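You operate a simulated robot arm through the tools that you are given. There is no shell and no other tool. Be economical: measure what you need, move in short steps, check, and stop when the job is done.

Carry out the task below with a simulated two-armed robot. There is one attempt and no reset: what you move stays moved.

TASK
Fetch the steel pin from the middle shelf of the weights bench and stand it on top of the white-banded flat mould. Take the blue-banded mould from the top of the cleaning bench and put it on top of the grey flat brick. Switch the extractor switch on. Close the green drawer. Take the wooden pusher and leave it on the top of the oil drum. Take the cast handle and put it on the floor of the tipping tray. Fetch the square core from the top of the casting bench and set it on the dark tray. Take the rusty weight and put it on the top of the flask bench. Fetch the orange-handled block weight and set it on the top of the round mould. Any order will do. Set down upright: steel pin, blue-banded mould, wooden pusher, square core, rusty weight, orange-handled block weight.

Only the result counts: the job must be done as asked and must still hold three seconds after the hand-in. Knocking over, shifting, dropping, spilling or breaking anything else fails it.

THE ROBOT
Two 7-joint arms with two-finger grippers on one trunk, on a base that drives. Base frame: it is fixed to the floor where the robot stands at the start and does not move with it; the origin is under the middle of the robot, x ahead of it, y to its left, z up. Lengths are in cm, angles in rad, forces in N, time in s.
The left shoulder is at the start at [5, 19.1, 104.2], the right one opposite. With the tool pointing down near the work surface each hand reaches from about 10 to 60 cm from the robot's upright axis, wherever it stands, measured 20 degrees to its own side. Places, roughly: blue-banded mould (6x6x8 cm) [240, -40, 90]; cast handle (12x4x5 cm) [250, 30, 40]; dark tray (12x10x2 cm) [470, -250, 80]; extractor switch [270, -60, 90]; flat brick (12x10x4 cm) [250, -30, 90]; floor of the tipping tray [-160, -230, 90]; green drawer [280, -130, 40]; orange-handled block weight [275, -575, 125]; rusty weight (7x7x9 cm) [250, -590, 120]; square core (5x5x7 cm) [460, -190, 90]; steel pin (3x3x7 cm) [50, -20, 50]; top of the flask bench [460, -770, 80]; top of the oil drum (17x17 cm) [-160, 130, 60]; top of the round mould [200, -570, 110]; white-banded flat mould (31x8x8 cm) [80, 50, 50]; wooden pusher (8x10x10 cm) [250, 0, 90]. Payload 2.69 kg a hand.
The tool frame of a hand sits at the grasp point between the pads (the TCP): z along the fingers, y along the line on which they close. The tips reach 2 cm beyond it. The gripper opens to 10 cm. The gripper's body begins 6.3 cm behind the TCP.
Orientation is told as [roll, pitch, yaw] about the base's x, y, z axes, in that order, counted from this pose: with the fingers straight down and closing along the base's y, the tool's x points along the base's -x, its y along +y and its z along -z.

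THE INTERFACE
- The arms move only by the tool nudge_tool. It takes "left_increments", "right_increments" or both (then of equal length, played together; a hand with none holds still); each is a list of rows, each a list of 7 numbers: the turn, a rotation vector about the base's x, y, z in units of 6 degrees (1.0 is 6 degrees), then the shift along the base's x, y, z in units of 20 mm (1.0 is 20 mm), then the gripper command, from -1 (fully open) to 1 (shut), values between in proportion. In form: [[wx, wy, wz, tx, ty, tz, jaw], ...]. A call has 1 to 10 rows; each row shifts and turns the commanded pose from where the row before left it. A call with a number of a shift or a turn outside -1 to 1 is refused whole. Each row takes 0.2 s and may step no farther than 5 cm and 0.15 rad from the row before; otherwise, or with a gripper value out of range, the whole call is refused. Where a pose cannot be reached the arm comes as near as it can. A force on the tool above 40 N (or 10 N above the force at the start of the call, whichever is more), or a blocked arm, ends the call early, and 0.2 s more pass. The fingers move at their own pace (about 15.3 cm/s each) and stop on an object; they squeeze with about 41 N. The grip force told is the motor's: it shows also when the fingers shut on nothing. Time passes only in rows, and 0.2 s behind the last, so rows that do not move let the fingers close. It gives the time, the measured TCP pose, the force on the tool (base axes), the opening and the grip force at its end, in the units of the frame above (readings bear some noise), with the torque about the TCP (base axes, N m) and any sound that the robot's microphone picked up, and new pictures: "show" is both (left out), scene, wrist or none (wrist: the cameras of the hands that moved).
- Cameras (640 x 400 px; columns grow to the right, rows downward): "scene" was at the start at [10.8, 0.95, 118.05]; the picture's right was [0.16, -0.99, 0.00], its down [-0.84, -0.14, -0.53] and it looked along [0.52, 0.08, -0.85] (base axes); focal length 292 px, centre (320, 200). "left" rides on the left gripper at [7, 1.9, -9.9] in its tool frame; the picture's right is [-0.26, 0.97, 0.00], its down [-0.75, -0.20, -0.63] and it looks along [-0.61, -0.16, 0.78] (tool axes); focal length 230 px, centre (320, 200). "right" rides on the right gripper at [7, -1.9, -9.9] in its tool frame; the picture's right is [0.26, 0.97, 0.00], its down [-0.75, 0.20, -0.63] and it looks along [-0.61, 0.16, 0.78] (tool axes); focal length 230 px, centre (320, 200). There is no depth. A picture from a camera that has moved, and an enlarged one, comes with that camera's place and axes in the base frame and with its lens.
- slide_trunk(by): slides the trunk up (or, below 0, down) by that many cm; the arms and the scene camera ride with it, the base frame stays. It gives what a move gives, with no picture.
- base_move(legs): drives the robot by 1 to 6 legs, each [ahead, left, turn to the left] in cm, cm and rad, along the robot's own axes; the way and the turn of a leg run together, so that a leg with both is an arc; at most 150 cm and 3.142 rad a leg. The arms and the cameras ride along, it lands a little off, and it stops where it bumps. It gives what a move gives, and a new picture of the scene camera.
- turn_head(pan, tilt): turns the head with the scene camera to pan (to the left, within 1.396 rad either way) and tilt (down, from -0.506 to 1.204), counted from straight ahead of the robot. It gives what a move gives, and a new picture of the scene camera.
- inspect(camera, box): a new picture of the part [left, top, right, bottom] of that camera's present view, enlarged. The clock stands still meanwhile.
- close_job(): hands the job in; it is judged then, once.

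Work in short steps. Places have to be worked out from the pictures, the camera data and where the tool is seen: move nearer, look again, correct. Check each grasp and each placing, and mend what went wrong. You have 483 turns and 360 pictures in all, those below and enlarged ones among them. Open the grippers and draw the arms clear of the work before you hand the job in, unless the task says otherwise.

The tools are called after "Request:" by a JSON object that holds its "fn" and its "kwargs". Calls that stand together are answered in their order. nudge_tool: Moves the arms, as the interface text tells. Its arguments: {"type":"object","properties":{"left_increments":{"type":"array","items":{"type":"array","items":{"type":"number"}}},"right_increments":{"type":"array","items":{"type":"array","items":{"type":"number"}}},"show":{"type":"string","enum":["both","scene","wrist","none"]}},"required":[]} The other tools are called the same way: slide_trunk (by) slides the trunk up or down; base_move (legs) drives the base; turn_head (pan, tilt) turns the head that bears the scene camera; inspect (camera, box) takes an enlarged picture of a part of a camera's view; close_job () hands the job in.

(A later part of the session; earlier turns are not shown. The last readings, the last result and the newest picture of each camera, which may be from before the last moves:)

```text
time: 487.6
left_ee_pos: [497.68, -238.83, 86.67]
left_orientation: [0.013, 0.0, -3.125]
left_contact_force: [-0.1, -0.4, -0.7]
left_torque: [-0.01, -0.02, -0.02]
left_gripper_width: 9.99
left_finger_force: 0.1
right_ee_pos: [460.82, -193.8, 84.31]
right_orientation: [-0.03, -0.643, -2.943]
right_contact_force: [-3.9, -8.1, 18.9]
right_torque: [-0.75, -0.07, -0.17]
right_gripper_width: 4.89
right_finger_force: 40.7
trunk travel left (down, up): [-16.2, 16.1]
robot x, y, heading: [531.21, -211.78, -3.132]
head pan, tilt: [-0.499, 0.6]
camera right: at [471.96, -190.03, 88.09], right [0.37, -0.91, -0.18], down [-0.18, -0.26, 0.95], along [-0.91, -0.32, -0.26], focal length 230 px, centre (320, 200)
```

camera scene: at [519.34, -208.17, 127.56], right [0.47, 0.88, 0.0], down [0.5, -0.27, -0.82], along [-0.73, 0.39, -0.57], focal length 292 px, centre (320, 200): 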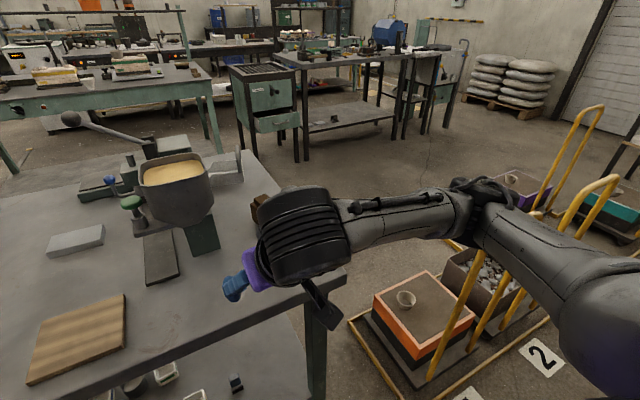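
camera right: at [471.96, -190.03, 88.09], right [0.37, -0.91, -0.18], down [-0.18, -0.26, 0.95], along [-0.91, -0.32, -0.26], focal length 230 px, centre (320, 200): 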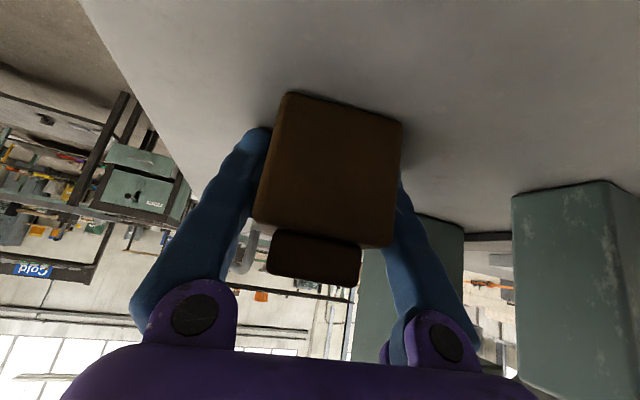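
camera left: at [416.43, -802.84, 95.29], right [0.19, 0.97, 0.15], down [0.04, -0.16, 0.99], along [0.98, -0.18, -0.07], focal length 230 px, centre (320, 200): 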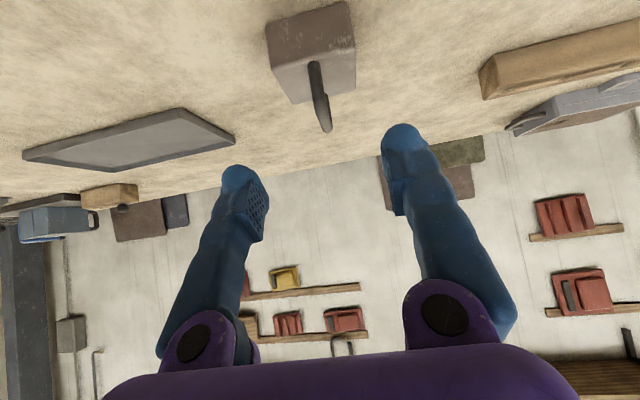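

Gripped at 4.9 cm. Lifting.

Request:
{"fn": "nudge_tool", "kwargs": {"right_increments": [[0, 0, 0, 0, 0, 0.4, 1], [0, 0, 0, 0, 0, 0.8, 1], [0, 0, 0, 0, 0, 1, 1], [0, 0, 0, 0, 0, 1, 1]], "show": "wrist"}}

```text
time: 488.6
left_ee_pos: [497.56, -238.64, 86.64]
left_orientation: [0.014, 0.003, -3.126]
left_contact_force: [0.2, -0.5, -0.4]
left_torque: [0.0, 0.0, -0.01]
left_gripper_width: 10.0
left_finger_force: 0.1
right_ee_pos: [460.84, -193.49, 90.31]
right_orientation: [-0.03, -0.634, -2.948]
right_contact_force: [0.1, 0.8, -0.5]
right_torque: [-0.05, 0.02, 0.01]
right_gripper_width: 4.91
right_finger_force: 41.3
trunk travel left (down, up): [-16.2, 16.1]
robot x, y, heading: [531.09, -212.25, -3.135]
head pan, tilt: [-0.499, 0.6]
camera right: at [471.86, -189.71, 94.23], right [0.37, -0.91, -0.18], down [-0.19, -0.26, 0.95], along [-0.91, -0.32, -0.27], focal length 230 px, centre (320, 200)
```

right: 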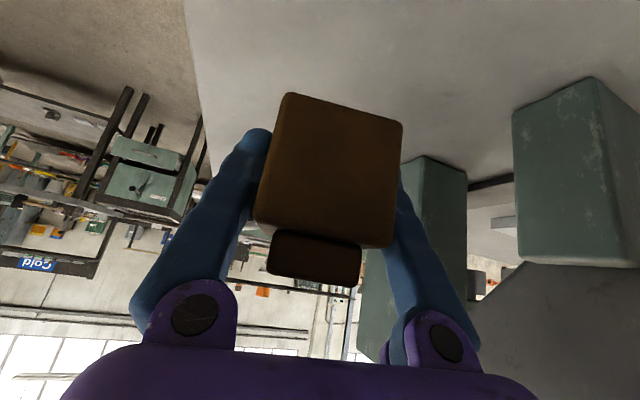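

Held. Raising, retracting over the bench edge, and strafing south to the tray.

Request:
{"fn": "nudge_tool", "kwargs": {"right_increments": [[0, 0, 0, 0.5, 0, 1, 1], [0, 0, 0, 1, 0, 1, 1], [0, 0, 0, 1, 0, 1, 1], [0, 0, 0, 1, 0, 0.5, 1], [0, 0, 0, 1, 0, 0, 1], [0, 0, 0, 1, 0, 0, 1], [0, 0, 0, 1, 0, 0, 1], [0, 0, 0, 1, 0, 0, 1], [0, 0, 0, 1, 0, 0, 1]], "show": "none"}}

Request:
{"fn": "base_move", "kwargs": {"legs": [[0, 58, 0]]}}

Request:
{"fn": "turn_head", "kwargs": {"pan": 0.0, "tilt": 0.7}}

```text
time: 490.6
left_ee_pos: [497.6, -238.74, 86.63]
left_orientation: [0.014, 0.0, -3.125]
left_contact_force: [0.6, -0.2, -0.6]
left_torque: [0.01, -0.03, -0.02]
left_gripper_width: 9.99
left_finger_force: 0.0
right_ee_pos: [477.91, -193.38, 97.56]
right_orientation: [-0.03, -0.636, -2.946]
right_contact_force: [-0.3, -1.0, -2.4]
right_torque: [0.01, 0.03, -0.02]
right_gripper_width: 4.88
right_finger_force: 41.1
trunk travel left (down, up): [-16.2, 16.1]
robot x, y, heading: [531.19, -212.05, -3.135]
head pan, tilt: [-0.499, 0.6]
```

```text
time: 496.1
left_ee_pos: [498.57, -296.85, 86.63]
left_orientation: [0.013, 0.002, -3.117]
left_contact_force: [-0.6, 0.0, 0.0]
left_torque: [-0.01, 0.03, -0.02]
left_gripper_width: 9.99
left_finger_force: 0.0
right_ee_pos: [478.35, -251.75, 97.64]
right_orientation: [-0.029, -0.633, -2.935]
right_contact_force: [-0.3, -0.3, -1.4]
right_torque: [0.02, 0.01, 0.01]
right_gripper_width: 4.92
right_finger_force: 41.1
trunk travel left (down, up): [-16.2, 16.1]
robot x, y, heading: [532.12, -269.59, -3.127]
head pan, tilt: [-0.499, 0.6]
camera scene: at [520.06, -266.1, 127.56], right [0.46, 0.89, 0.0], down [0.5, -0.26, -0.82], along [-0.73, 0.38, -0.57], focal length 292 px, centre (320, 200)
```

scene: 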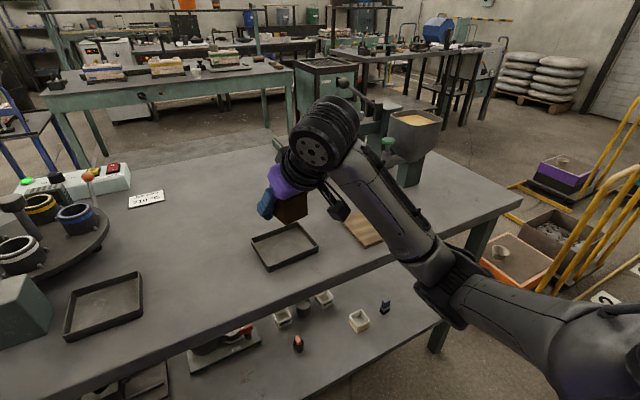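

```text
time: 497.1
left_ee_pos: [498.55, -296.7, 86.68]
left_orientation: [0.015, 0.0, -3.117]
left_contact_force: [0.4, 0.0, 0.7]
left_torque: [0.01, 0.0, 0.0]
left_gripper_width: 9.96
left_finger_force: 0.2
right_ee_pos: [478.45, -251.77, 97.67]
right_orientation: [-0.03, -0.634, -2.935]
right_contact_force: [0.0, 0.3, -2.9]
right_torque: [-0.01, 0.04, 0.0]
right_gripper_width: 4.86
right_finger_force: 40.5
trunk travel left (down, up): [-16.2, 16.1]
robot x, y, heading: [531.67, -270.07, -3.126]
head pan, tilt: [0.0, 0.7]
camera scene: at [519.41, -270.32, 126.7], right [-0.02, 1.0, 0.0], down [0.64, 0.01, -0.76], along [-0.76, -0.01, -0.64], focal length 292 px, centre (320, 200)
```

scene: 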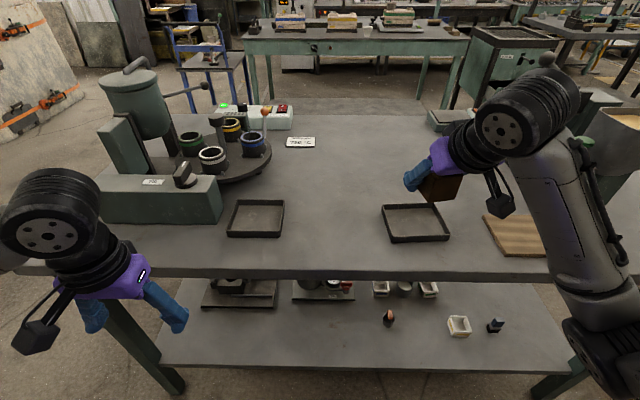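

The listed dark tray is the right-hand one, centre ≈(474,-250). Moving the core over it and down.

Request:
{"fn": "nudge_tool", "kwargs": {"right_increments": [[0, 0, 0, -0.5, 0.2, 0, 1], [0, 0, 0, -0.8, 0.3, 0, 1], [0, 0, 0, -0.8, 0.3, -0.5, 1], [0, 0, 0, 0, 0, -1, 1], [0, 0, 0, 0, 0, -1, 1], [0, 0, 0, 0, 0, -1, 1]], "show": "both"}}

```text
time: 498.5
left_ee_pos: [498.63, -296.96, 86.58]
left_orientation: [0.014, 0.002, -3.118]
left_contact_force: [-0.3, -0.2, 1.4]
left_torque: [0.06, -0.03, -0.04]
left_gripper_width: 10.05
left_finger_force: 0.1
right_ee_pos: [474.32, -250.15, 90.77]
right_orientation: [-0.03, -0.634, -2.934]
right_contact_force: [-0.2, 0.2, -1.7]
right_torque: [0.03, 0.03, 0.02]
right_gripper_width: 4.9
right_finger_force: 41.2
trunk travel left (down, up): [-16.2, 16.1]
robot x, y, heading: [532.19, -269.67, -3.118]
head pan, tilt: [0.0, 0.7]
camera scene: at [519.4, -270.33, 126.7], right [-0.02, 1.0, 0.0], down [0.64, 0.01, -0.76], along [-0.76, -0.01, -0.64], focal length 292 px, centre (320, 200)
camera right: at [485.29, -246.23, 94.58], right [0.38, -0.91, -0.18], down [-0.18, -0.26, 0.95], along [-0.9, -0.33, -0.27], focal length 230 px, centre (320, 200)
```

scene: 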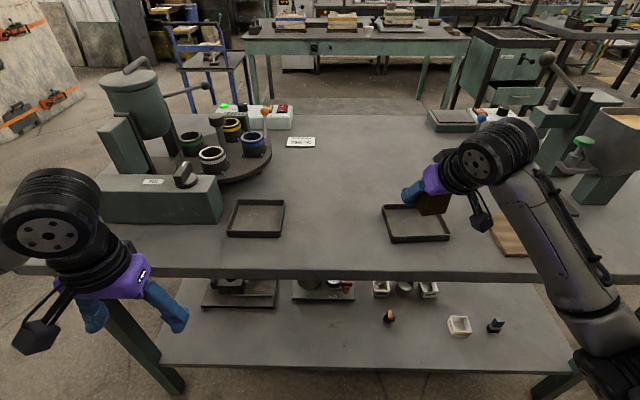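
right: 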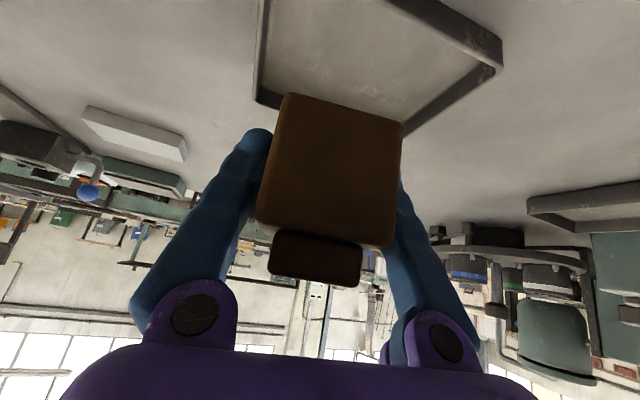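

Tray bounds from the wrist view: x 468–479.5, y -257…-245; shifting 0.8 cm and lowering.

Request:
{"fn": "nudge_tool", "kwargs": {"right_increments": [[0, 0, 0, -0.1, -0.4, -0.5, 1], [0, 0, 0, 0, 0, -0.8, 1], [0, 0, 0, 0, 0, -0.5, 1], [0, 0, 0, 0, 0, -0.3, 1], [0, 0, 0, 0, 0, 0, 1]], "show": "wrist"}}

```text
time: 499.7
left_ee_pos: [498.63, -296.88, 86.58]
left_orientation: [0.015, 0.003, -3.116]
left_contact_force: [0.5, -0.2, -0.7]
left_torque: [0.0, 0.02, 0.01]
left_gripper_width: 10.0
left_finger_force: 0.0
right_ee_pos: [474.06, -250.84, 86.62]
right_orientation: [-0.03, -0.632, -2.936]
right_contact_force: [-0.1, 0.7, -1.8]
right_torque: [0.0, 0.03, 0.0]
right_gripper_width: 4.9
right_finger_force: 40.8
trunk travel left (down, up): [-16.2, 16.1]
robot x, y, heading: [531.92, -270.23, -3.123]
head pan, tilt: [0.0, 0.7]
camera right: at [485.04, -247.03, 90.43], right [0.38, -0.91, -0.18], down [-0.19, -0.26, 0.95], along [-0.9, -0.33, -0.27], focal length 230 px, centre (320, 200)
```

right: 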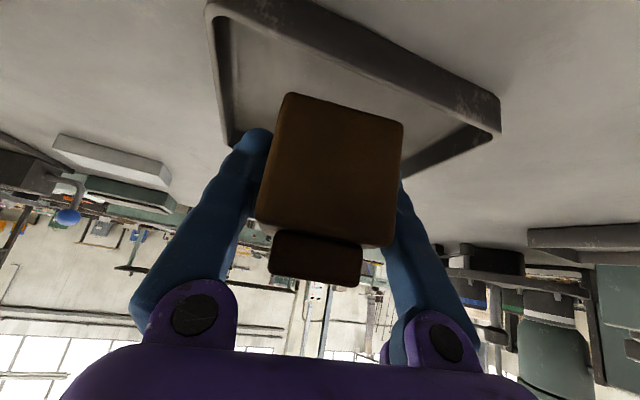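

Well inside. Lowering slowly to contact.

Request:
{"fn": "nudge_tool", "kwargs": {"right_increments": [[0, 0, 0, 0, 0, -0.3, 1], [0, 0, 0, 0, 0, -0.3, 1], [0, 0, 0, 0, 0, -0.2, 1], [0, 0, 0, 0, 0, 0, 1]], "show": "none"}}

```text
time: 500.7
left_ee_pos: [498.59, -296.83, 86.54]
left_orientation: [0.013, 0.003, -3.117]
left_contact_force: [0.0, 0.1, 0.0]
left_torque: [0.01, -0.02, -0.02]
left_gripper_width: 10.01
left_finger_force: 0.1
right_ee_pos: [474.07, -251.04, 84.76]
right_orientation: [-0.031, -0.632, -2.935]
right_contact_force: [0.1, 0.9, -2.5]
right_torque: [0.0, 0.02, -0.01]
right_gripper_width: 4.87
right_finger_force: 41.1
trunk travel left (down, up): [-16.2, 16.1]
robot x, y, heading: [531.12, -269.83, -3.121]
head pan, tilt: [0.0, 0.7]
```

Request:
{"fn": "nudge_tool", "kwargs": {"right_increments": [[0, 0, 0, 0, 0, -0.15, 1], [0, 0, 0, 0, 0, -0.15, 1], [0, 0, 0, 0, 0, 0, 1]], "show": "none"}}

```text
time: 501.5
left_ee_pos: [498.79, -296.8, 86.76]
left_orientation: [0.014, 0.0, -3.118]
left_contact_force: [-0.1, 0.1, -0.5]
left_torque: [-0.01, -0.01, 0.03]
left_gripper_width: 10.01
left_finger_force: 0.0
right_ee_pos: [473.98, -250.91, 84.55]
right_orientation: [-0.031, -0.644, -2.938]
right_contact_force: [3.5, 3.6, 22.4]
right_torque: [-0.46, -0.73, 0.19]
right_gripper_width: 4.89
right_finger_force: 41.3
trunk travel left (down, up): [-16.2, 16.1]
robot x, y, heading: [531.79, -269.86, -3.127]
head pan, tilt: [0.0, 0.7]
```

Contact. Relieve and open modestly, then lift straight up.

Request:
{"fn": "nudge_tool", "kwargs": {"right_increments": [[0, 0, 0, 0, 0, 0.12, 1], [0, 0, 0, 0, 0, 0, 0], [0, 0, 0, 0, 0, 0, -0.25], [0, 0, 0, 0, 0, 0, -0.25], [0, 0, 0, 0, 0, 0.5, -0.25], [0, 0, 0, 0, 0, 1, -0.25], [0, 0, 0, 0, 0, 1, -0.25], [0, 0, 0, 0.5, 0, 1, -0.5], [0, 0, 0, 0.5, 0, 1, -1]], "show": "both"}}

```text
time: 503.5
left_ee_pos: [498.58, -296.79, 86.57]
left_orientation: [0.015, 0.002, -3.117]
left_contact_force: [0.1, 0.5, -1.3]
left_torque: [0.02, 0.02, 0.0]
left_gripper_width: 10.01
left_finger_force: 0.0
right_ee_pos: [476.03, -250.83, 93.41]
right_orientation: [-0.029, -0.632, -2.936]
right_contact_force: [0.1, 0.0, 0.5]
right_torque: [-0.01, -0.03, 0.0]
right_gripper_width: 10.01
right_finger_force: 0.0
trunk travel left (down, up): [-16.2, 16.1]
robot x, y, heading: [531.29, -270.18, -3.125]
head pan, tilt: [0.0, 0.7]
camera scene: at [519.43, -270.35, 126.7], right [-0.02, 1.0, 0.0], down [0.64, 0.01, -0.77], along [-0.76, -0.01, -0.64], focal length 292 px, centre (320, 200)
camera right: at [487.09, -246.96, 97.28], right [0.38, -0.91, -0.18], down [-0.19, -0.26, 0.95], along [-0.9, -0.33, -0.27], focal length 230 px, centre (320, 200)
```

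scene: 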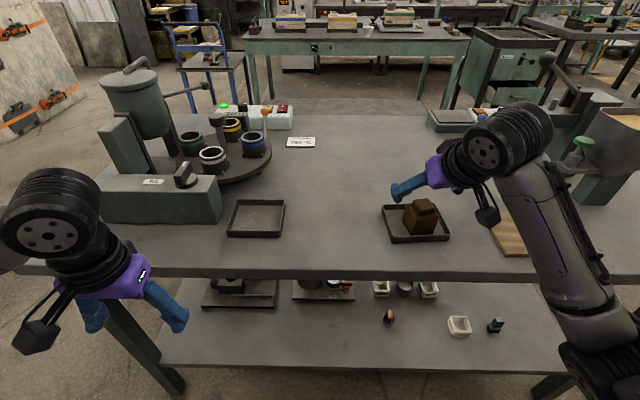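
right: 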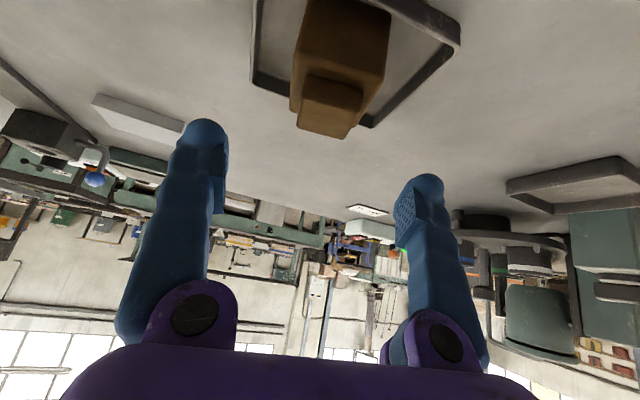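

Core stands in the dark tray. Restoring the right hand to home, then heading for the cleaning bench via the lane west of the casting bench.

Request:
{"fn": "nudge_tool", "kwargs": {"right_increments": [[0, 0, 0, 1, 0, 0.2, -1], [0, -1, 0, 1, -0.5, 0, -1], [0, -1, 0, 1, -0.5, 0, -1], [0, -1, 0, 1, -0.5, 0, -1], [0, -1, 0, 1, -0.5, 0, -1], [0, -1, 0, 1, -0.5, 0, -1], [0, -1, 0, 1, -0.5, 0, -1], [0, 0, -0.5, 1, -0.5, 0, -1], [0, 0, -0.5, 1, -0.5, 0, -1], [0, 0, -0.5, 1, -0.5, 0, -1]], "show": "none"}}

Request:
{"fn": "turn_head", "kwargs": {"pan": -0.1, "tilt": 0.3}}

Request:
{"fn": "inspect", "kwargs": {"camera": "scene", "box": [400, 60, 640, 210]}}

```text
time: 505.7
left_ee_pos: [498.56, -296.84, 86.52]
left_orientation: [0.014, 0.001, -3.118]
left_contact_force: [-0.3, 0.2, 0.6]
left_torque: [0.01, -0.01, -0.02]
left_gripper_width: 10.02
left_finger_force: 0.0
right_ee_pos: [496.01, -260.01, 93.91]
right_orientation: [0.091, -0.017, -3.134]
right_contact_force: [0.6, 0.2, 0.2]
right_torque: [-0.02, 0.02, 0.0]
right_gripper_width: 9.98
right_finger_force: 0.1
trunk travel left (down, up): [-16.2, 16.1]
robot x, y, heading: [532.52, -269.94, -3.125]
head pan, tilt: [0.0, 0.7]
```

```text
time: 506.5
left_ee_pos: [498.62, -296.86, 86.54]
left_orientation: [0.014, 0.002, -3.118]
left_contact_force: [0.2, 0.5, 0.1]
left_torque: [-0.02, 0.0, -0.02]
left_gripper_width: 9.99
left_finger_force: 0.1
right_ee_pos: [496.04, -260.06, 93.89]
right_orientation: [0.092, -0.017, -3.134]
right_contact_force: [0.7, -1.0, 0.1]
right_torque: [0.0, 0.01, 0.04]
right_gripper_width: 10.01
right_finger_force: 0.1
trunk travel left (down, up): [-16.2, 16.1]
robot x, y, heading: [531.82, -269.95, -3.118]
head pan, tilt: [-0.099, 0.3]
camera scene: at [518.61, -269.43, 130.3], right [0.08, 1.0, 0.0], down [0.3, -0.02, -0.96], along [-0.95, 0.08, -0.3], focal length 292 px, centre (320, 200)
```

scene: 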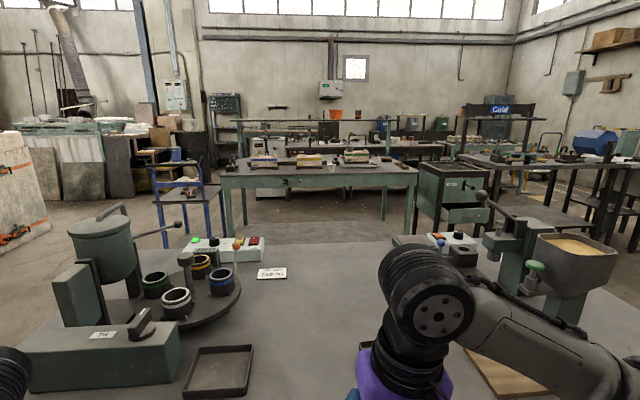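

```text
2.67 times, centred on (520, 135) of scene
camera zoom: at [518.61, -269.43, 130.3], right [0.08, 1.0, 0.0], down [0.3, -0.02, -0.96], along [-0.95, 0.08, -0.3], focal length 780 px, centre (-213, 373)
```

zoom: 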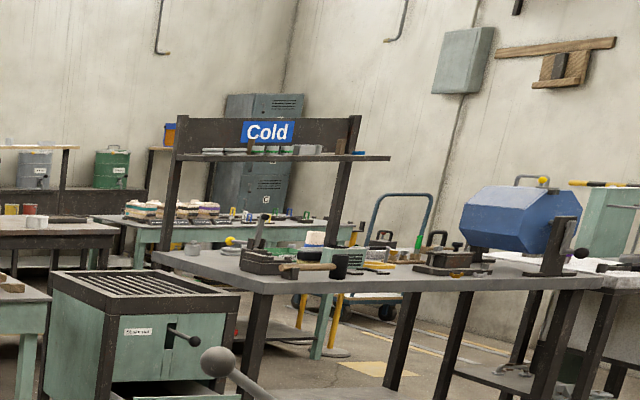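

Cleaning bench's west edge is near its items, but the drawer cabinet opens to the east. I'll first go to the drawer via the lane between the teal and casting benches.

Request:
{"fn": "base_move", "kwargs": {"legs": [[-8, 0, -0.02], [0, 148, 0], [150, 0, 0], [32, 0, 0], [0, -145, 0], [0, -145, 0]]}}

Request:
{"fn": "turn_head", "kwargs": {"pan": 0.0, "tilt": 0.65}}

```text
time: 553.7
left_ee_pos: [321.79, -162.33, 86.63]
left_orientation: [0.015, 0.002, -3.133]
left_contact_force: [0.0, 0.0, -0.5]
left_torque: [0.03, -0.01, 0.0]
left_gripper_width: 9.96
left_finger_force: 0.1
right_ee_pos: [319.69, -125.64, 94.04]
right_orientation: [0.092, -0.017, 3.133]
right_contact_force: [-0.6, 0.5, -0.3]
right_torque: [-0.02, -0.04, -0.01]
right_gripper_width: 9.99
right_finger_force: 0.1
trunk travel left (down, up): [-16.2, 16.1]
robot x, y, heading: [356.09, -135.96, -3.142]
head pan, tilt: [-0.099, 0.3]
camera scene: at [342.17, -135.32, 130.31], right [0.1, 1.0, 0.0], down [0.29, -0.03, -0.96], along [-0.95, 0.09, -0.3], focal length 292 px, centre (320, 200)
```

scene: 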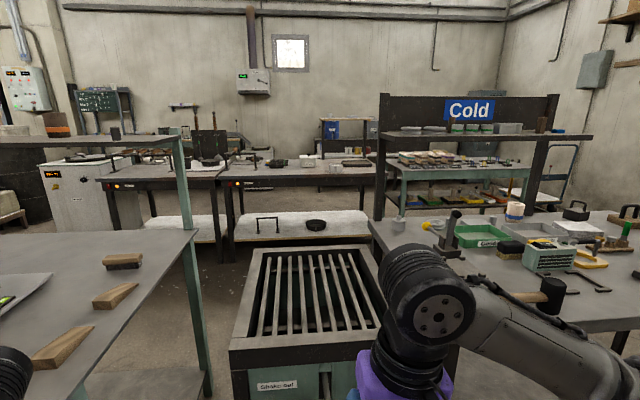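

```text
time: 554.5
left_ee_pos: [321.74, -162.41, 86.55]
left_orientation: [0.013, 0.002, -3.132]
left_contact_force: [0.0, 0.2, -0.3]
left_torque: [0.05, 0.01, 0.0]
left_gripper_width: 9.98
left_finger_force: 0.0
right_ee_pos: [319.85, -125.63, 94.05]
right_orientation: [0.092, -0.017, 3.134]
right_contact_force: [0.4, 0.1, 0.2]
right_torque: [-0.05, -0.04, -0.03]
right_gripper_width: 9.99
right_finger_force: 0.1
trunk travel left (down, up): [-16.2, 16.1]
robot x, y, heading: [355.48, -135.86, -3.141]
head pan, tilt: [0.0, 0.649]
camera scene: at [342.78, -136.25, 127.14], right [0.0, 1.0, 0.0], down [0.6, 0.0, -0.8], along [-0.8, 0.0, -0.6], focal length 292 px, centre (320, 200)
```

scene: 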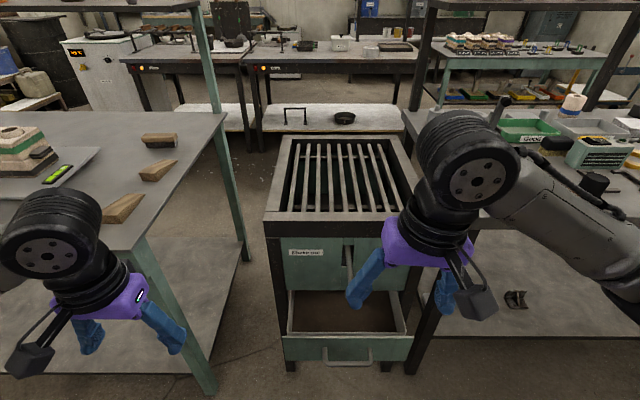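

The drawer is open about 14 cm: front panel at x≈300, z≈33–46, y≈-128. I'll lower the trunk and bring the closed right hand down in front of it.

Request:
{"fn": "slide_trunk", "kwargs": {"by": -16}}

Request:
{"fn": "nudge_tool", "kwargs": {"right_increments": [[0, 0.4, 0, 0, -0.15, -1, 1], [-0.3, 0.4, 0, 0, -0.15, -1, 1], [-0.3, 0.4, 0, 0, -0.15, -1, 1], [-0.3, 0.4, 0, 0, -0.15, -1, 1], [0, 0.4, 0, 0, -0.15, -1, 1], [0, 0.4, 0, 0, -0.15, -1, 1], [0, 0.4, 0, 0, -0.15, -1, 1], [0, 0.4, 0, 0, -0.15, -1, 1], [0, 0.4, 0, 0, -0.15, -1, 1], [0, 0.4, 0, 0, -0.15, -1, 1]], "show": "both"}}

```text
time: 556.3
left_ee_pos: [321.76, -162.48, 70.57]
left_orientation: [0.013, 0.002, -3.133]
left_contact_force: [0.6, 0.2, -0.4]
left_torque: [0.01, 0.0, 0.0]
left_gripper_width: 10.0
left_finger_force: 0.1
right_ee_pos: [319.73, -125.54, 78.08]
right_orientation: [0.092, -0.015, 3.134]
right_contact_force: [-0.3, 0.1, -0.9]
right_torque: [0.01, -0.04, 0.0]
right_gripper_width: 10.02
right_finger_force: 0.1
trunk travel left (down, up): [-0.2, 32.1]
robot x, y, heading: [355.21, -136.03, -3.141]
head pan, tilt: [0.0, 0.649]
```

```text
time: 558.5
left_ee_pos: [321.72, -162.46, 70.6]
left_orientation: [0.014, 0.001, -3.133]
left_contact_force: [-0.2, 1.3, -0.3]
left_torque: [0.01, 0.0, 0.0]
left_gripper_width: 10.0
left_finger_force: 0.1
right_ee_pos: [319.73, -128.53, 58.23]
right_orientation: [0.193, -0.438, 3.12]
right_contact_force: [0.8, -0.6, -1.1]
right_torque: [-0.01, -0.01, 0.0]
right_gripper_width: 0.0
right_finger_force: 29.3
trunk travel left (down, up): [-0.2, 32.1]
robot x, y, heading: [355.27, -136.07, -3.141]
head pan, tilt: [0.0, 0.649]
camera scene: at [342.79, -136.25, 111.14], right [0.0, 1.0, 0.0], down [0.6, 0.0, -0.8], along [-0.8, 0.0, -0.6], focal length 292 px, centre (320, 200)
camera right: at [330.13, -124.98, 63.71], right [0.29, -0.95, 0.06], down [-0.41, -0.07, 0.91], along [-0.87, -0.29, -0.41], focal length 230 px, centre (320, 200)
```

scene: 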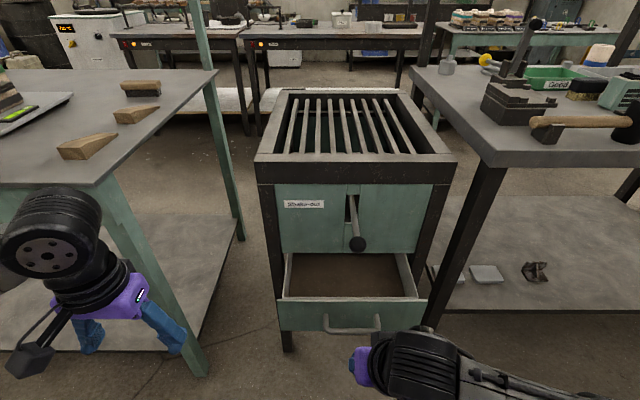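
right: 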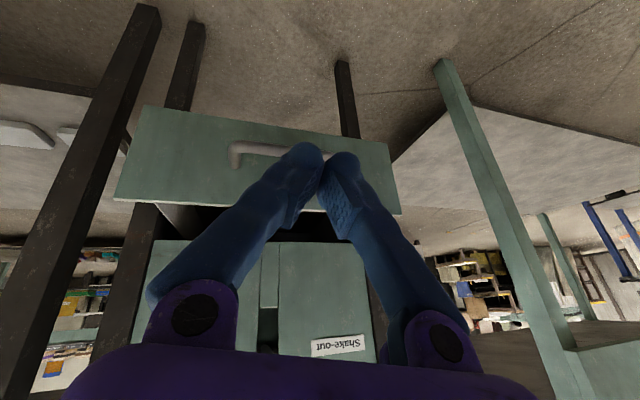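

Panel centre ≈(301.5,-127,44). Lowering to z≈45 and squaring up.

Request:
{"fn": "nudge_tool", "kwargs": {"right_increments": [[0.3, 0.3, 0, 0, 0.1, -0.95, 1], [0.3, 0.3, 0, 0, 0.1, -0.95, 1], [0.3, 0.3, 0, 0, 0.1, -0.95, 1], [0.3, 0.3, 0, 0, 0.1, -0.95, 1], [0.3, 0.3, 0, 0, 0.1, -0.95, 1], [0.3, 0.3, 0, 0, 0.1, -0.95, 1], [0, 0, 0, 0, 0, -0.9, 1]], "show": "both"}}

```text
time: 560.1
left_ee_pos: [321.7, -162.38, 70.63]
left_orientation: [0.013, 0.002, -3.133]
left_contact_force: [-0.4, -0.6, -0.5]
left_torque: [-0.02, -0.06, 0.0]
left_gripper_width: 10.01
left_finger_force: 0.0
right_ee_pos: [319.87, -127.27, 44.62]
right_orientation: [-0.034, -0.617, -3.046]
right_contact_force: [0.8, -0.9, -1.1]
right_torque: [0.03, 0.01, -0.01]
right_gripper_width: 0.01
right_finger_force: 29.0
trunk travel left (down, up): [-0.2, 32.1]
robot x, y, heading: [355.42, -136.29, -3.143]
head pan, tilt: [0.0, 0.649]
camera scene: at [342.79, -136.25, 111.14], right [0.0, 1.0, 0.0], down [0.6, 0.0, -0.8], along [-0.8, 0.0, -0.6], focal length 292 px, centre (320, 200)
camera right: at [331.15, -124.73, 48.78], right [0.28, -0.94, -0.18], down [-0.23, -0.24, 0.94], along [-0.93, -0.22, -0.29], focal length 230 px, centre (320, 200)
```

scene: 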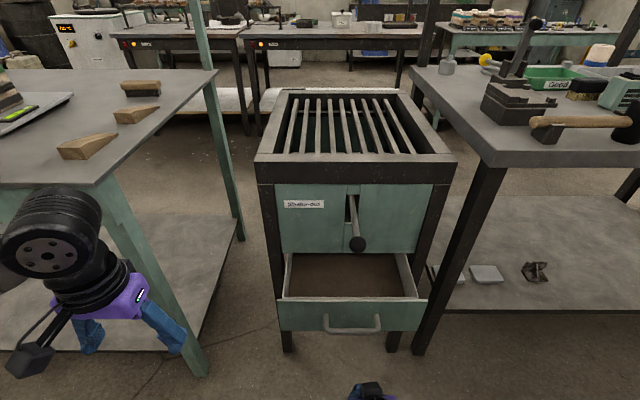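
right: 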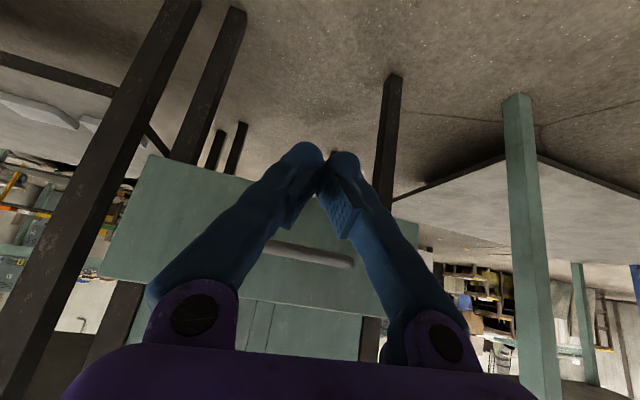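

Fingertips are at panel-centre height. Pushing straight in -x.

Request:
{"fn": "nudge_tool", "kwargs": {"right_increments": [[0, 0, 0, -1, 0.05, 0, 1], [0, 0, 0, -1, 0.05, 0, 1], [0, 0, 0, -1, 0, 0, 1], [0, 0, 0, -1, 0, 0, 1], [0, 0, 0, -1, 0, 0, 1], [0, 0, 0, -1, 0, 0, 1], [0, 0, 0, -1, 0, 0, 1], [0, 0, 0, -0.8, 0, 0, 1], [0, 0, 0, -0.8, 0, 0, 1], [0, 0, 0, -0.8, 0, 0, 1]], "show": "scene"}}

```text
time: 562.3
left_ee_pos: [321.71, -162.4, 70.7]
left_orientation: [0.014, 0.002, -3.131]
left_contact_force: [0.7, -0.2, 0.1]
left_torque: [-0.01, -0.01, -0.03]
left_gripper_width: 10.0
left_finger_force: 0.0
right_ee_pos: [300.8, -127.01, 44.91]
right_orientation: [-0.032, -0.617, -3.05]
right_contact_force: [0.0, 0.1, -0.4]
right_torque: [0.0, -0.01, 0.0]
right_gripper_width: 0.01
right_finger_force: 29.7
trunk travel left (down, up): [-0.2, 32.1]
robot x, y, heading: [355.47, -135.79, -3.137]
head pan, tilt: [0.0, 0.649]
camera scene: at [342.78, -136.25, 111.14], right [0.0, 1.0, 0.0], down [0.6, 0.0, -0.8], along [-0.8, 0.0, -0.6], focal length 292 px, centre (320, 200)
```

scene: 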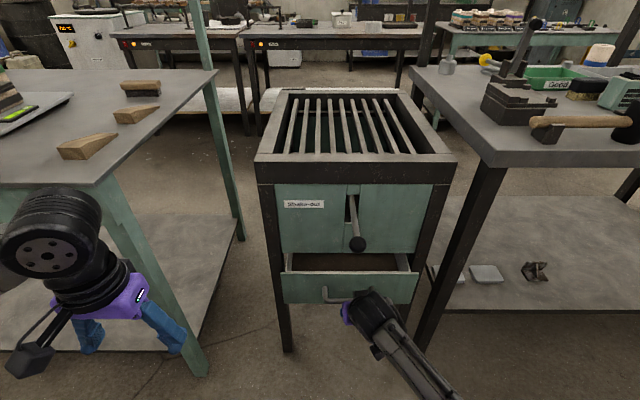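

The drawer is moving in. Continuing.

Request:
{"fn": "nudge_tool", "kwargs": {"right_increments": [[0, 0, 0, -0.8, 0, 0, 1], [0, 0, 0, -0.8, 0, 0, 1], [0, 0, 0, -0.8, 0, 0, 1], [0, 0, 0, -0.8, 0, 0, 1], [0, 0, 0, -0.6, 0, 0, 1], [0, 0, 0, -0.6, 0, 0, 1]], "show": "scene"}}

```text
time: 563.5
left_ee_pos: [321.83, -162.54, 70.65]
left_orientation: [0.016, 0.002, -3.133]
left_contact_force: [-0.4, 0.1, -0.1]
left_torque: [0.02, 0.03, -0.03]
left_gripper_width: 10.0
left_finger_force: 0.1
right_ee_pos: [294.59, -127.18, 43.92]
right_orientation: [-0.03, -0.593, -3.054]
right_contact_force: [0.4, -0.7, -0.6]
right_torque: [0.01, -0.02, 0.03]
right_gripper_width: 0.0
right_finger_force: 29.6
trunk travel left (down, up): [-0.2, 32.1]
robot x, y, heading: [355.03, -136.21, -3.145]
head pan, tilt: [0.0, 0.649]
stopped in row 5 (right hand): the force on the tool passed its limit at 48 N (the readings are from after the stop); the commanded pose is now the measured one
camera scene: at [342.82, -136.24, 111.13], right [0.0, 1.0, 0.0], down [0.6, 0.0, -0.8], along [-0.8, 0.0, -0.6], focal length 292 px, centre (320, 200)
```

scene: 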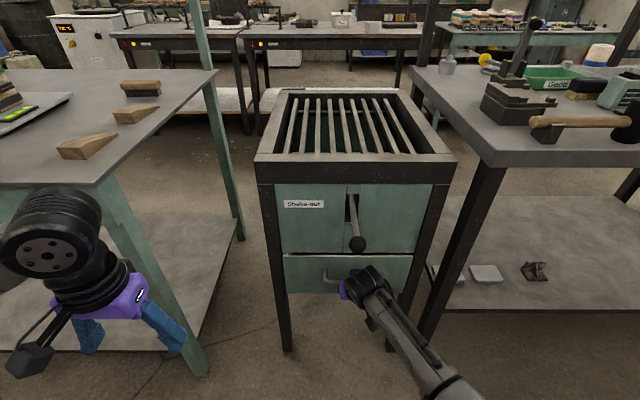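

It hit its stop. Withdrawing and verifying.

Request:
{"fn": "nudge_tool", "kwargs": {"right_increments": [[0, 0, 0, 1, 0, 0, 1], [0, 0, 0, 1, 0, 0, 1], [0, 0, 0, 1, 0, 0, 1], [0, 0, 0, 1, 0, 0, 1], [0, 0, 0, 1, 0, 0, 1], [0, 0, 0, 1, 0, 0, 1], [0, 0, 0, 1, 0, 0, 1], [0, 0, 0, 1, 0, 0, 1], [0, 0, 0, 0.8, 0, 0.5, 1], [0, 0, 0, 0, 0, 1, 1]], "show": "none"}}

Request:
{"fn": "inspect", "kwargs": {"camera": "scene", "box": [240, 160, 480, 310]}}

```text
time: 565.5
left_ee_pos: [321.77, -162.47, 70.64]
left_orientation: [0.015, 0.001, -3.133]
left_contact_force: [-0.1, -0.2, -0.2]
left_torque: [0.0, -0.02, -0.05]
left_gripper_width: 10.03
left_finger_force: 0.1
right_ee_pos: [304.19, -122.69, 49.86]
right_orientation: [-0.141, -0.736, -3.013]
right_contact_force: [0.3, -0.8, 0.5]
right_torque: [0.02, 0.03, -0.02]
right_gripper_width: 0.0
right_finger_force: 29.7
trunk travel left (down, up): [-0.2, 32.1]
robot x, y, heading: [355.51, -136.04, -3.144]
head pan, tilt: [0.0, 0.649]
stopped in row 9 (right hand): the arm was blocked; the commanded pose is now the measured one
```

```text
2.67 times, centred on (360, 235) of scene
camera zoom: at [342.83, -136.24, 111.13], right [0.0, 1.0, 0.0], down [0.6, 0.0, -0.8], along [-0.8, 0.0, -0.6], focal length 780 px, centre (213, 107)
```

zoom: 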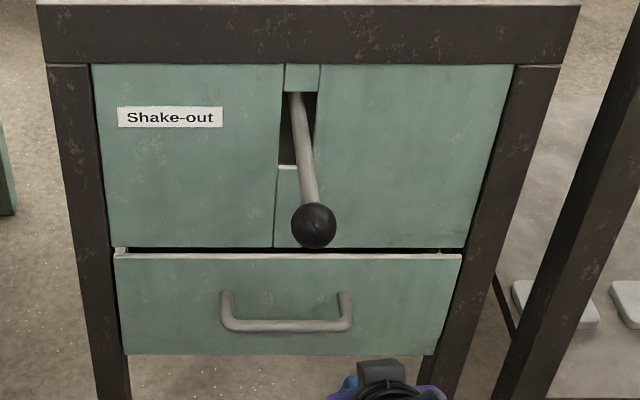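

Nearly flush, but I see a sliver of the drawer side; I'll push once more to be sure.

Request:
{"fn": "nudge_tool", "kwargs": {"right_increments": [[0, -0.5, 0, 0, -0.7, -0.8, 1], [0, -0.5, 0, 0, -0.7, -0.8, 1], [0, -0.3, 0, 0, -0.6, -0.8, 1], [0, 0, 0, -0.8, 0, 0, 1], [0, 0, 0, -0.8, 0, 0, 1], [0, 0, 0, -0.8, 0, 0, 1], [0, 0, 0, -0.8, 0, 0, 1], [0, 0, 0, -0.8, 0, 0, 1], [0, 0, 0, -0.8, 0, 0, 1], [0, 0, 0, -0.8, 0, 0, 1]], "show": "none"}}

Request:
{"fn": "inspect", "kwargs": {"camera": "scene", "box": [240, 190, 480, 340]}}

```text
time: 567.1
left_ee_pos: [321.73, -162.37, 70.7]
left_orientation: [0.015, 0.001, -3.133]
left_contact_force: [0.8, 0.4, -0.1]
left_torque: [-0.03, -0.03, 0.05]
left_gripper_width: 10.0
left_finger_force: 0.1
right_ee_pos: [307.87, -118.57, 34.37]
right_orientation: [-0.239, -0.39, -2.987]
right_contact_force: [0.4, -0.6, -0.4]
right_torque: [-0.02, -0.01, 0.01]
right_gripper_width: 0.0
right_finger_force: 29.6
trunk travel left (down, up): [-0.2, 32.1]
robot x, y, heading: [355.56, -136.32, -3.14]
head pan, tilt: [0.0, 0.649]
stopped in row 7 (right hand): the arm was blocked; the commanded pose is now the measured one
```

```text
2.67 times, centred on (360, 265) of scene
camera zoom: at [342.84, -136.25, 111.13], right [0.0, 1.0, 0.0], down [0.6, 0.0, -0.8], along [-0.8, 0.0, -0.6], focal length 780 px, centre (213, 27)
```

zoom: 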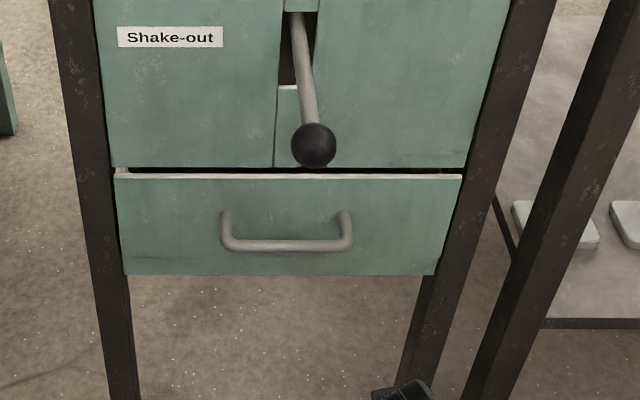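

The drawer is now flush. The arm seems cramped, though; let me see its configuration.

Request:
{"fn": "turn_head", "kwargs": {"pan": -0.5, "tilt": 1.0}}

```text
time: 568.0
left_ee_pos: [321.64, -162.38, 70.53]
left_orientation: [0.013, 0.001, -3.134]
left_contact_force: [0.7, 0.0, -0.3]
left_torque: [0.01, 0.01, 0.03]
left_gripper_width: 10.0
left_finger_force: 0.1
right_ee_pos: [307.79, -118.53, 34.4]
right_orientation: [-0.241, -0.394, -2.988]
right_contact_force: [-0.3, 0.6, 0.1]
right_torque: [0.03, 0.0, 0.0]
right_gripper_width: 0.01
right_finger_force: 29.7
trunk travel left (down, up): [-0.2, 32.1]
robot x, y, heading: [355.39, -136.11, -3.141]
head pan, tilt: [-0.499, 1.0]
camera scene: at [345.39, -132.91, 108.36], right [0.48, 0.88, 0.0], down [0.74, -0.4, -0.54], along [-0.48, 0.26, -0.84], focal length 292 px, centre (320, 200)
```

scene: 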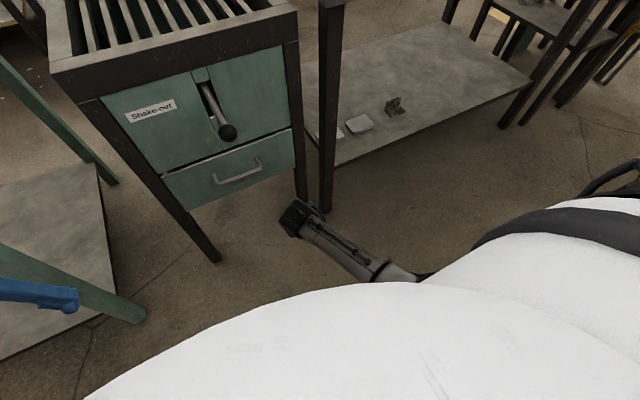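

Back off slightly and raise the right hand out of the low pose.

Request:
{"fn": "base_move", "kwargs": {"legs": [[-9, 0, 0]]}}

Request:
{"fn": "nudge_tool", "kwargs": {"right_increments": [[0, 0, 0, 0, 0, 1, 1], [0, 0, 0, 0, 0, 1, 1], [0, 0, 0, 0, 0, 1, 1], [0, 0, 0, 0, 0, 1, 1], [0, 0, 0, 0, 0, 1, 1], [0, 0, 0, 0, 0, 1, 1], [0, 0, 0, 0, 0, 1, 1], [0, 0, 0, 0, 0, 1, 1], [0, 0, 0, 0, 0, 1, 1], [0, 0, 0, 0, 0, 1, 1]], "show": "none"}}

Request:
{"fn": "turn_head", "kwargs": {"pan": -0.3, "tilt": 0.7}}

```text
time: 569.1
left_ee_pos: [330.58, -162.41, 70.65]
left_orientation: [0.013, 0.003, -3.135]
left_contact_force: [-0.9, 0.9, -0.6]
left_torque: [-0.03, -0.01, 0.03]
left_gripper_width: 10.02
left_finger_force: 0.0
right_ee_pos: [316.51, -118.29, 34.45]
right_orientation: [-0.24, -0.397, -2.99]
right_contact_force: [0.3, -0.5, 0.6]
right_torque: [0.0, 0.0, 0.04]
right_gripper_width: 0.0
right_finger_force: 29.4
trunk travel left (down, up): [-0.2, 32.1]
robot x, y, heading: [364.22, -136.02, -3.145]
head pan, tilt: [-0.499, 1.0]
camera scene: at [354.13, -132.88, 108.36], right [0.48, 0.88, 0.0], down [0.74, -0.4, -0.54], along [-0.47, 0.26, -0.84], focal length 292 px, centre (320, 200)
```

scene: 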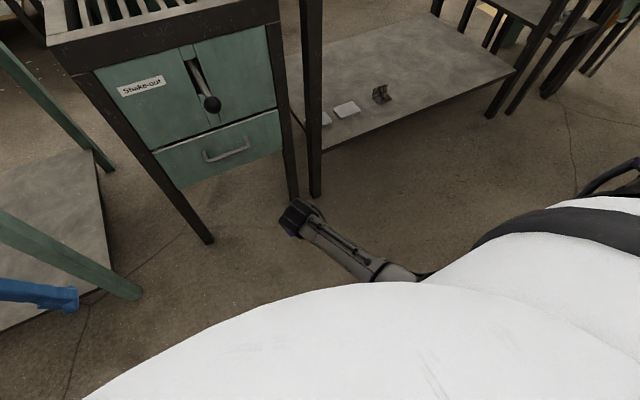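

```text
time: 571.5
left_ee_pos: [330.37, -162.45, 70.66]
left_orientation: [0.015, 0.002, -3.134]
left_contact_force: [0.7, -0.7, 0.0]
left_torque: [0.0, 0.0, 0.01]
left_gripper_width: 10.01
left_finger_force: 0.0
right_ee_pos: [317.91, -113.9, 50.95]
right_orientation: [-0.339, -0.295, -2.967]
right_contact_force: [-0.7, 0.4, -0.7]
right_torque: [-0.01, 0.01, -0.02]
right_gripper_width: 0.01
right_finger_force: 29.2
trunk travel left (down, up): [-0.2, 32.1]
robot x, y, heading: [364.33, -136.15, -3.146]
head pan, tilt: [-0.499, 1.0]
stopped in row 10 (right hand): the arm was blocked; the commanded pose is now the measured one
```

```text
time: 572.3
left_ee_pos: [330.38, -162.32, 70.64]
left_orientation: [0.015, 0.002, -3.132]
left_contact_force: [-0.4, 0.4, 0.0]
left_torque: [0.01, 0.0, -0.01]
left_gripper_width: 9.99
left_finger_force: 0.0
right_ee_pos: [317.97, -114.13, 50.86]
right_orientation: [-0.339, -0.298, -2.968]
right_contact_force: [0.5, -0.6, 1.1]
right_torque: [0.02, -0.02, 0.01]
right_gripper_width: 0.0
right_finger_force: 28.9
trunk travel left (down, up): [-0.2, 32.1]
robot x, y, heading: [364.11, -136.5, -3.142]
head pan, tilt: [-0.3, 0.7]
camera scene: at [352.14, -133.7, 110.69], right [0.3, 0.96, 0.0], down [0.62, -0.19, -0.76], along [-0.73, 0.23, -0.64], focal length 292 px, centre (320, 200)
```

scene: 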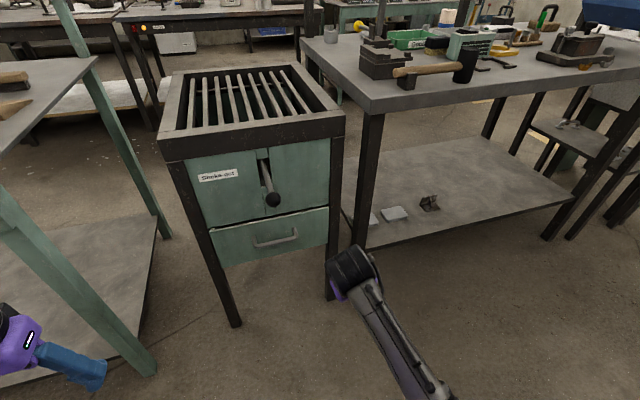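

The right elbow has dropped inward again. I'll drive to open floor at about (340,-430), facing west, and do the stretch-and-roll recovery there.

Request:
{"fn": "base_move", "kwargs": {"legs": [[0, 147, 0], [0, 147, 0], [25, 0, 0]]}}

Request:
{"fn": "nudge_tool", "kwargs": {"right_increments": [[0, 1, 0, -0.5, 0, 1, -1], [0, 1, 0, -0.5, 0, 1, -1], [0, 1, 0, -0.5, 0, 1, -1], [0, 1, 0, -0.5, 0, 1, -1], [0, 1, 0, -0.7, 0, 1, -1], [0, 1, 0, -0.7, 0, 1, -1], [0, 1, 0, -0.7, 0, 1, -1], [0, 1, 0, -0.7, 0, 1, -1], [0, 1, 0, -0.7, 0, 1, -1], [0, 1, 0, -0.7, 0, 1, -1]], "show": "none"}}

Request:
{"fn": "nudge_tool", "kwargs": {"right_increments": [[0.5, 1, 0, -1, -0.3, 1, -1], [0.5, 1, 0, -1, -0.3, 1, -1], [0.5, 0, 0, -1, -0.3, 1, -1], [0.5, 0, 0, -1, -0.3, 1, -1], [0.5, 0, 0, -1, -0.3, 1, -1], [0.5, 0, 0, -1, -0.3, 0.5, -1], [0, 0, 0, -1, 0, 0, -1], [0, 0, 0, -1, 0, 0, -1]], "show": "scene"}}

```text
time: 599.1
left_ee_pos: [303.56, -452.36, 70.62]
left_orientation: [0.013, 0.001, -3.133]
left_contact_force: [0.2, -0.2, 0.5]
left_torque: [0.03, 0.01, 0.04]
left_gripper_width: 10.0
left_finger_force: 0.0
right_ee_pos: [291.02, -404.26, 50.93]
right_orientation: [-0.339, -0.296, -2.967]
right_contact_force: [0.8, 0.3, -0.5]
right_torque: [-0.01, -0.03, 0.03]
right_gripper_width: 0.0
right_finger_force: 28.9
trunk travel left (down, up): [-0.2, 32.1]
robot x, y, heading: [337.4, -426.17, -3.14]
head pan, tilt: [-0.3, 0.7]
camera scene: at [325.2, -423.76, 110.7], right [0.29, 0.96, 0.0], down [0.62, -0.19, -0.76], along [-0.73, 0.23, -0.64], focal length 292 px, centre (320, 200)
```

scene: 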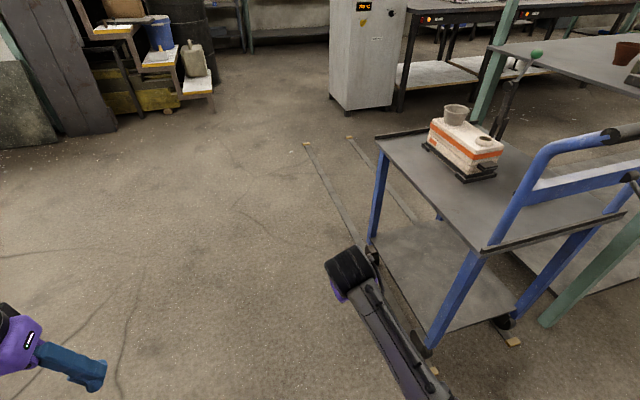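

```text
time: 601.5
left_ee_pos: [303.49, -452.47, 70.57]
left_orientation: [0.014, 0.003, -3.133]
left_contact_force: [-0.3, 0.6, 0.5]
left_torque: [-0.03, -0.01, -0.03]
left_gripper_width: 9.98
left_finger_force: 0.1
right_ee_pos: [278.91, -400.8, 70.18]
right_orientation: [-1.129, -1.214, -2.31]
right_contact_force: [0.2, -0.6, 0.4]
right_torque: [0.0, 0.0, 0.0]
right_gripper_width: 10.01
right_finger_force: 0.0
trunk travel left (down, up): [-0.2, 32.1]
robot x, y, heading: [337.18, -426.16, -3.141]
head pan, tilt: [-0.3, 0.7]
stopped in row 10 (right hand): the arm was blocked; the commanded pose is now the measured one
```

```text
time: 602.2
left_ee_pos: [303.57, -452.54, 70.57]
left_orientation: [0.013, 0.002, -3.133]
left_contact_force: [0.2, -0.2, 0.6]
left_torque: [-0.01, 0.02, -0.01]
left_gripper_width: 10.03
left_finger_force: 0.1
right_ee_pos: [274.11, -397.68, 73.91]
right_orientation: [-1.797, -1.026, -1.712]
right_contact_force: [-0.1, 1.2, -0.9]
right_torque: [0.01, -0.03, 0.0]
right_gripper_width: 10.0
right_finger_force: 0.0
trunk travel left (down, up): [-0.2, 32.1]
robot x, y, heading: [337.36, -426.16, -3.142]
head pan, tilt: [-0.3, 0.7]
stopped in row 3 (right hand): the arm was blocked; the commanded pose is now the measured one
camera scene: at [325.21, -423.73, 110.7], right [0.29, 0.96, 0.0], down [0.62, -0.19, -0.76], along [-0.73, 0.23, -0.64], focal length 292 px, centre (320, 200)
```

scene: 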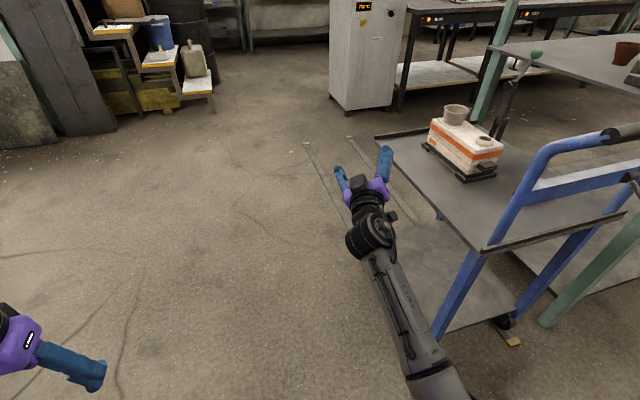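

The hand is close to the blue cart; moving the base 35 cm south first.

Request:
{"fn": "base_move", "kwargs": {"legs": [[0, 35, 0]]}}

Request:
{"fn": "nudge_tool", "kwargs": {"right_increments": [[0, 0, 0, -1, -0.5, 1, -1], [0, 0, 0, -1, -0.5, 1, -1], [0, 0, 0, -1, -0.5, 1, -1], [0, 0, 0, -1, -0.5, 1, -1], [0, 0, 0, -1, -0.5, 0.5, -1]], "show": "scene"}}

```text
time: 605.8
left_ee_pos: [303.57, -486.53, 70.5]
left_orientation: [0.013, 0.003, -3.136]
left_contact_force: [0.3, 0.7, -0.3]
left_torque: [0.04, 0.02, 0.04]
left_gripper_width: 10.03
left_finger_force: 0.1
right_ee_pos: [274.3, -431.92, 73.85]
right_orientation: [-1.797, -1.027, -1.711]
right_contact_force: [0.7, 0.5, 0.4]
right_torque: [0.0, 0.0, 0.03]
right_gripper_width: 9.99
right_finger_force: 0.0
trunk travel left (down, up): [-0.2, 32.1]
robot x, y, heading: [337.55, -460.09, -3.134]
head pan, tilt: [-0.3, 0.7]
camera scene: at [325.23, -457.87, 110.7], right [0.3, 0.96, 0.0], down [0.62, -0.19, -0.76], along [-0.73, 0.23, -0.64], focal length 292 px, centre (320, 200)
```

scene: 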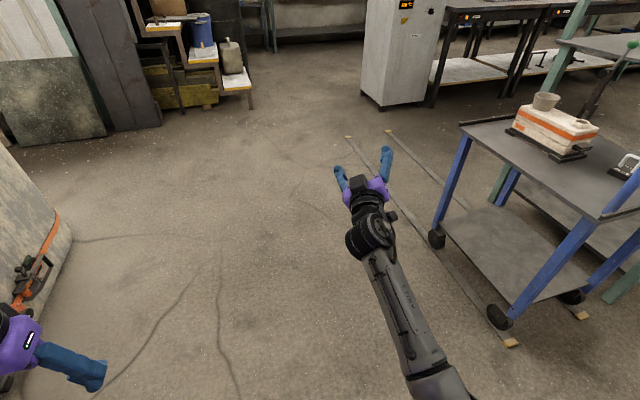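

```text
time: 607.2
left_ee_pos: [303.52, -486.33, 70.71]
left_orientation: [0.013, 0.002, -3.133]
left_contact_force: [0.0, -1.5, -0.1]
left_torque: [0.02, -0.02, 0.03]
left_gripper_width: 9.98
left_finger_force: 0.1
right_ee_pos: [264.51, -431.32, 82.01]
right_orientation: [-1.812, -0.923, -1.765]
right_contact_force: [0.6, 0.3, -1.4]
right_torque: [-0.04, 0.02, 0.01]
right_gripper_width: 10.02
right_finger_force: 0.0
trunk travel left (down, up): [-0.2, 32.1]
robot x, y, heading: [337.5, -460.26, -3.14]
head pan, tilt: [-0.3, 0.7]
stopped in row 5 (right hand): the arm was blocked; the commanded pose is now the measured one
camera scene: at [325.23, -457.85, 110.7], right [0.3, 0.96, 0.0], down [0.62, -0.19, -0.76], along [-0.73, 0.23, -0.64], focal length 292 px, centre (320, 200)
```

scene: 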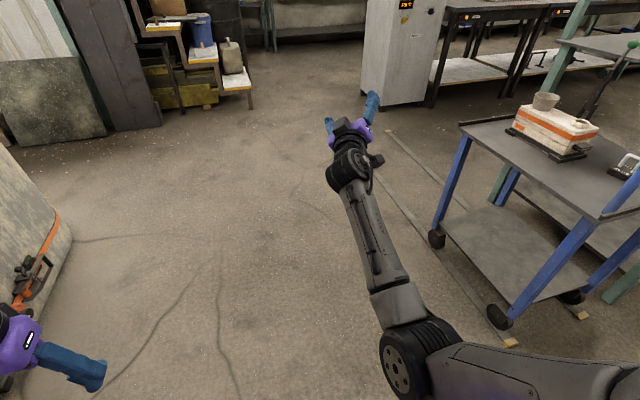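

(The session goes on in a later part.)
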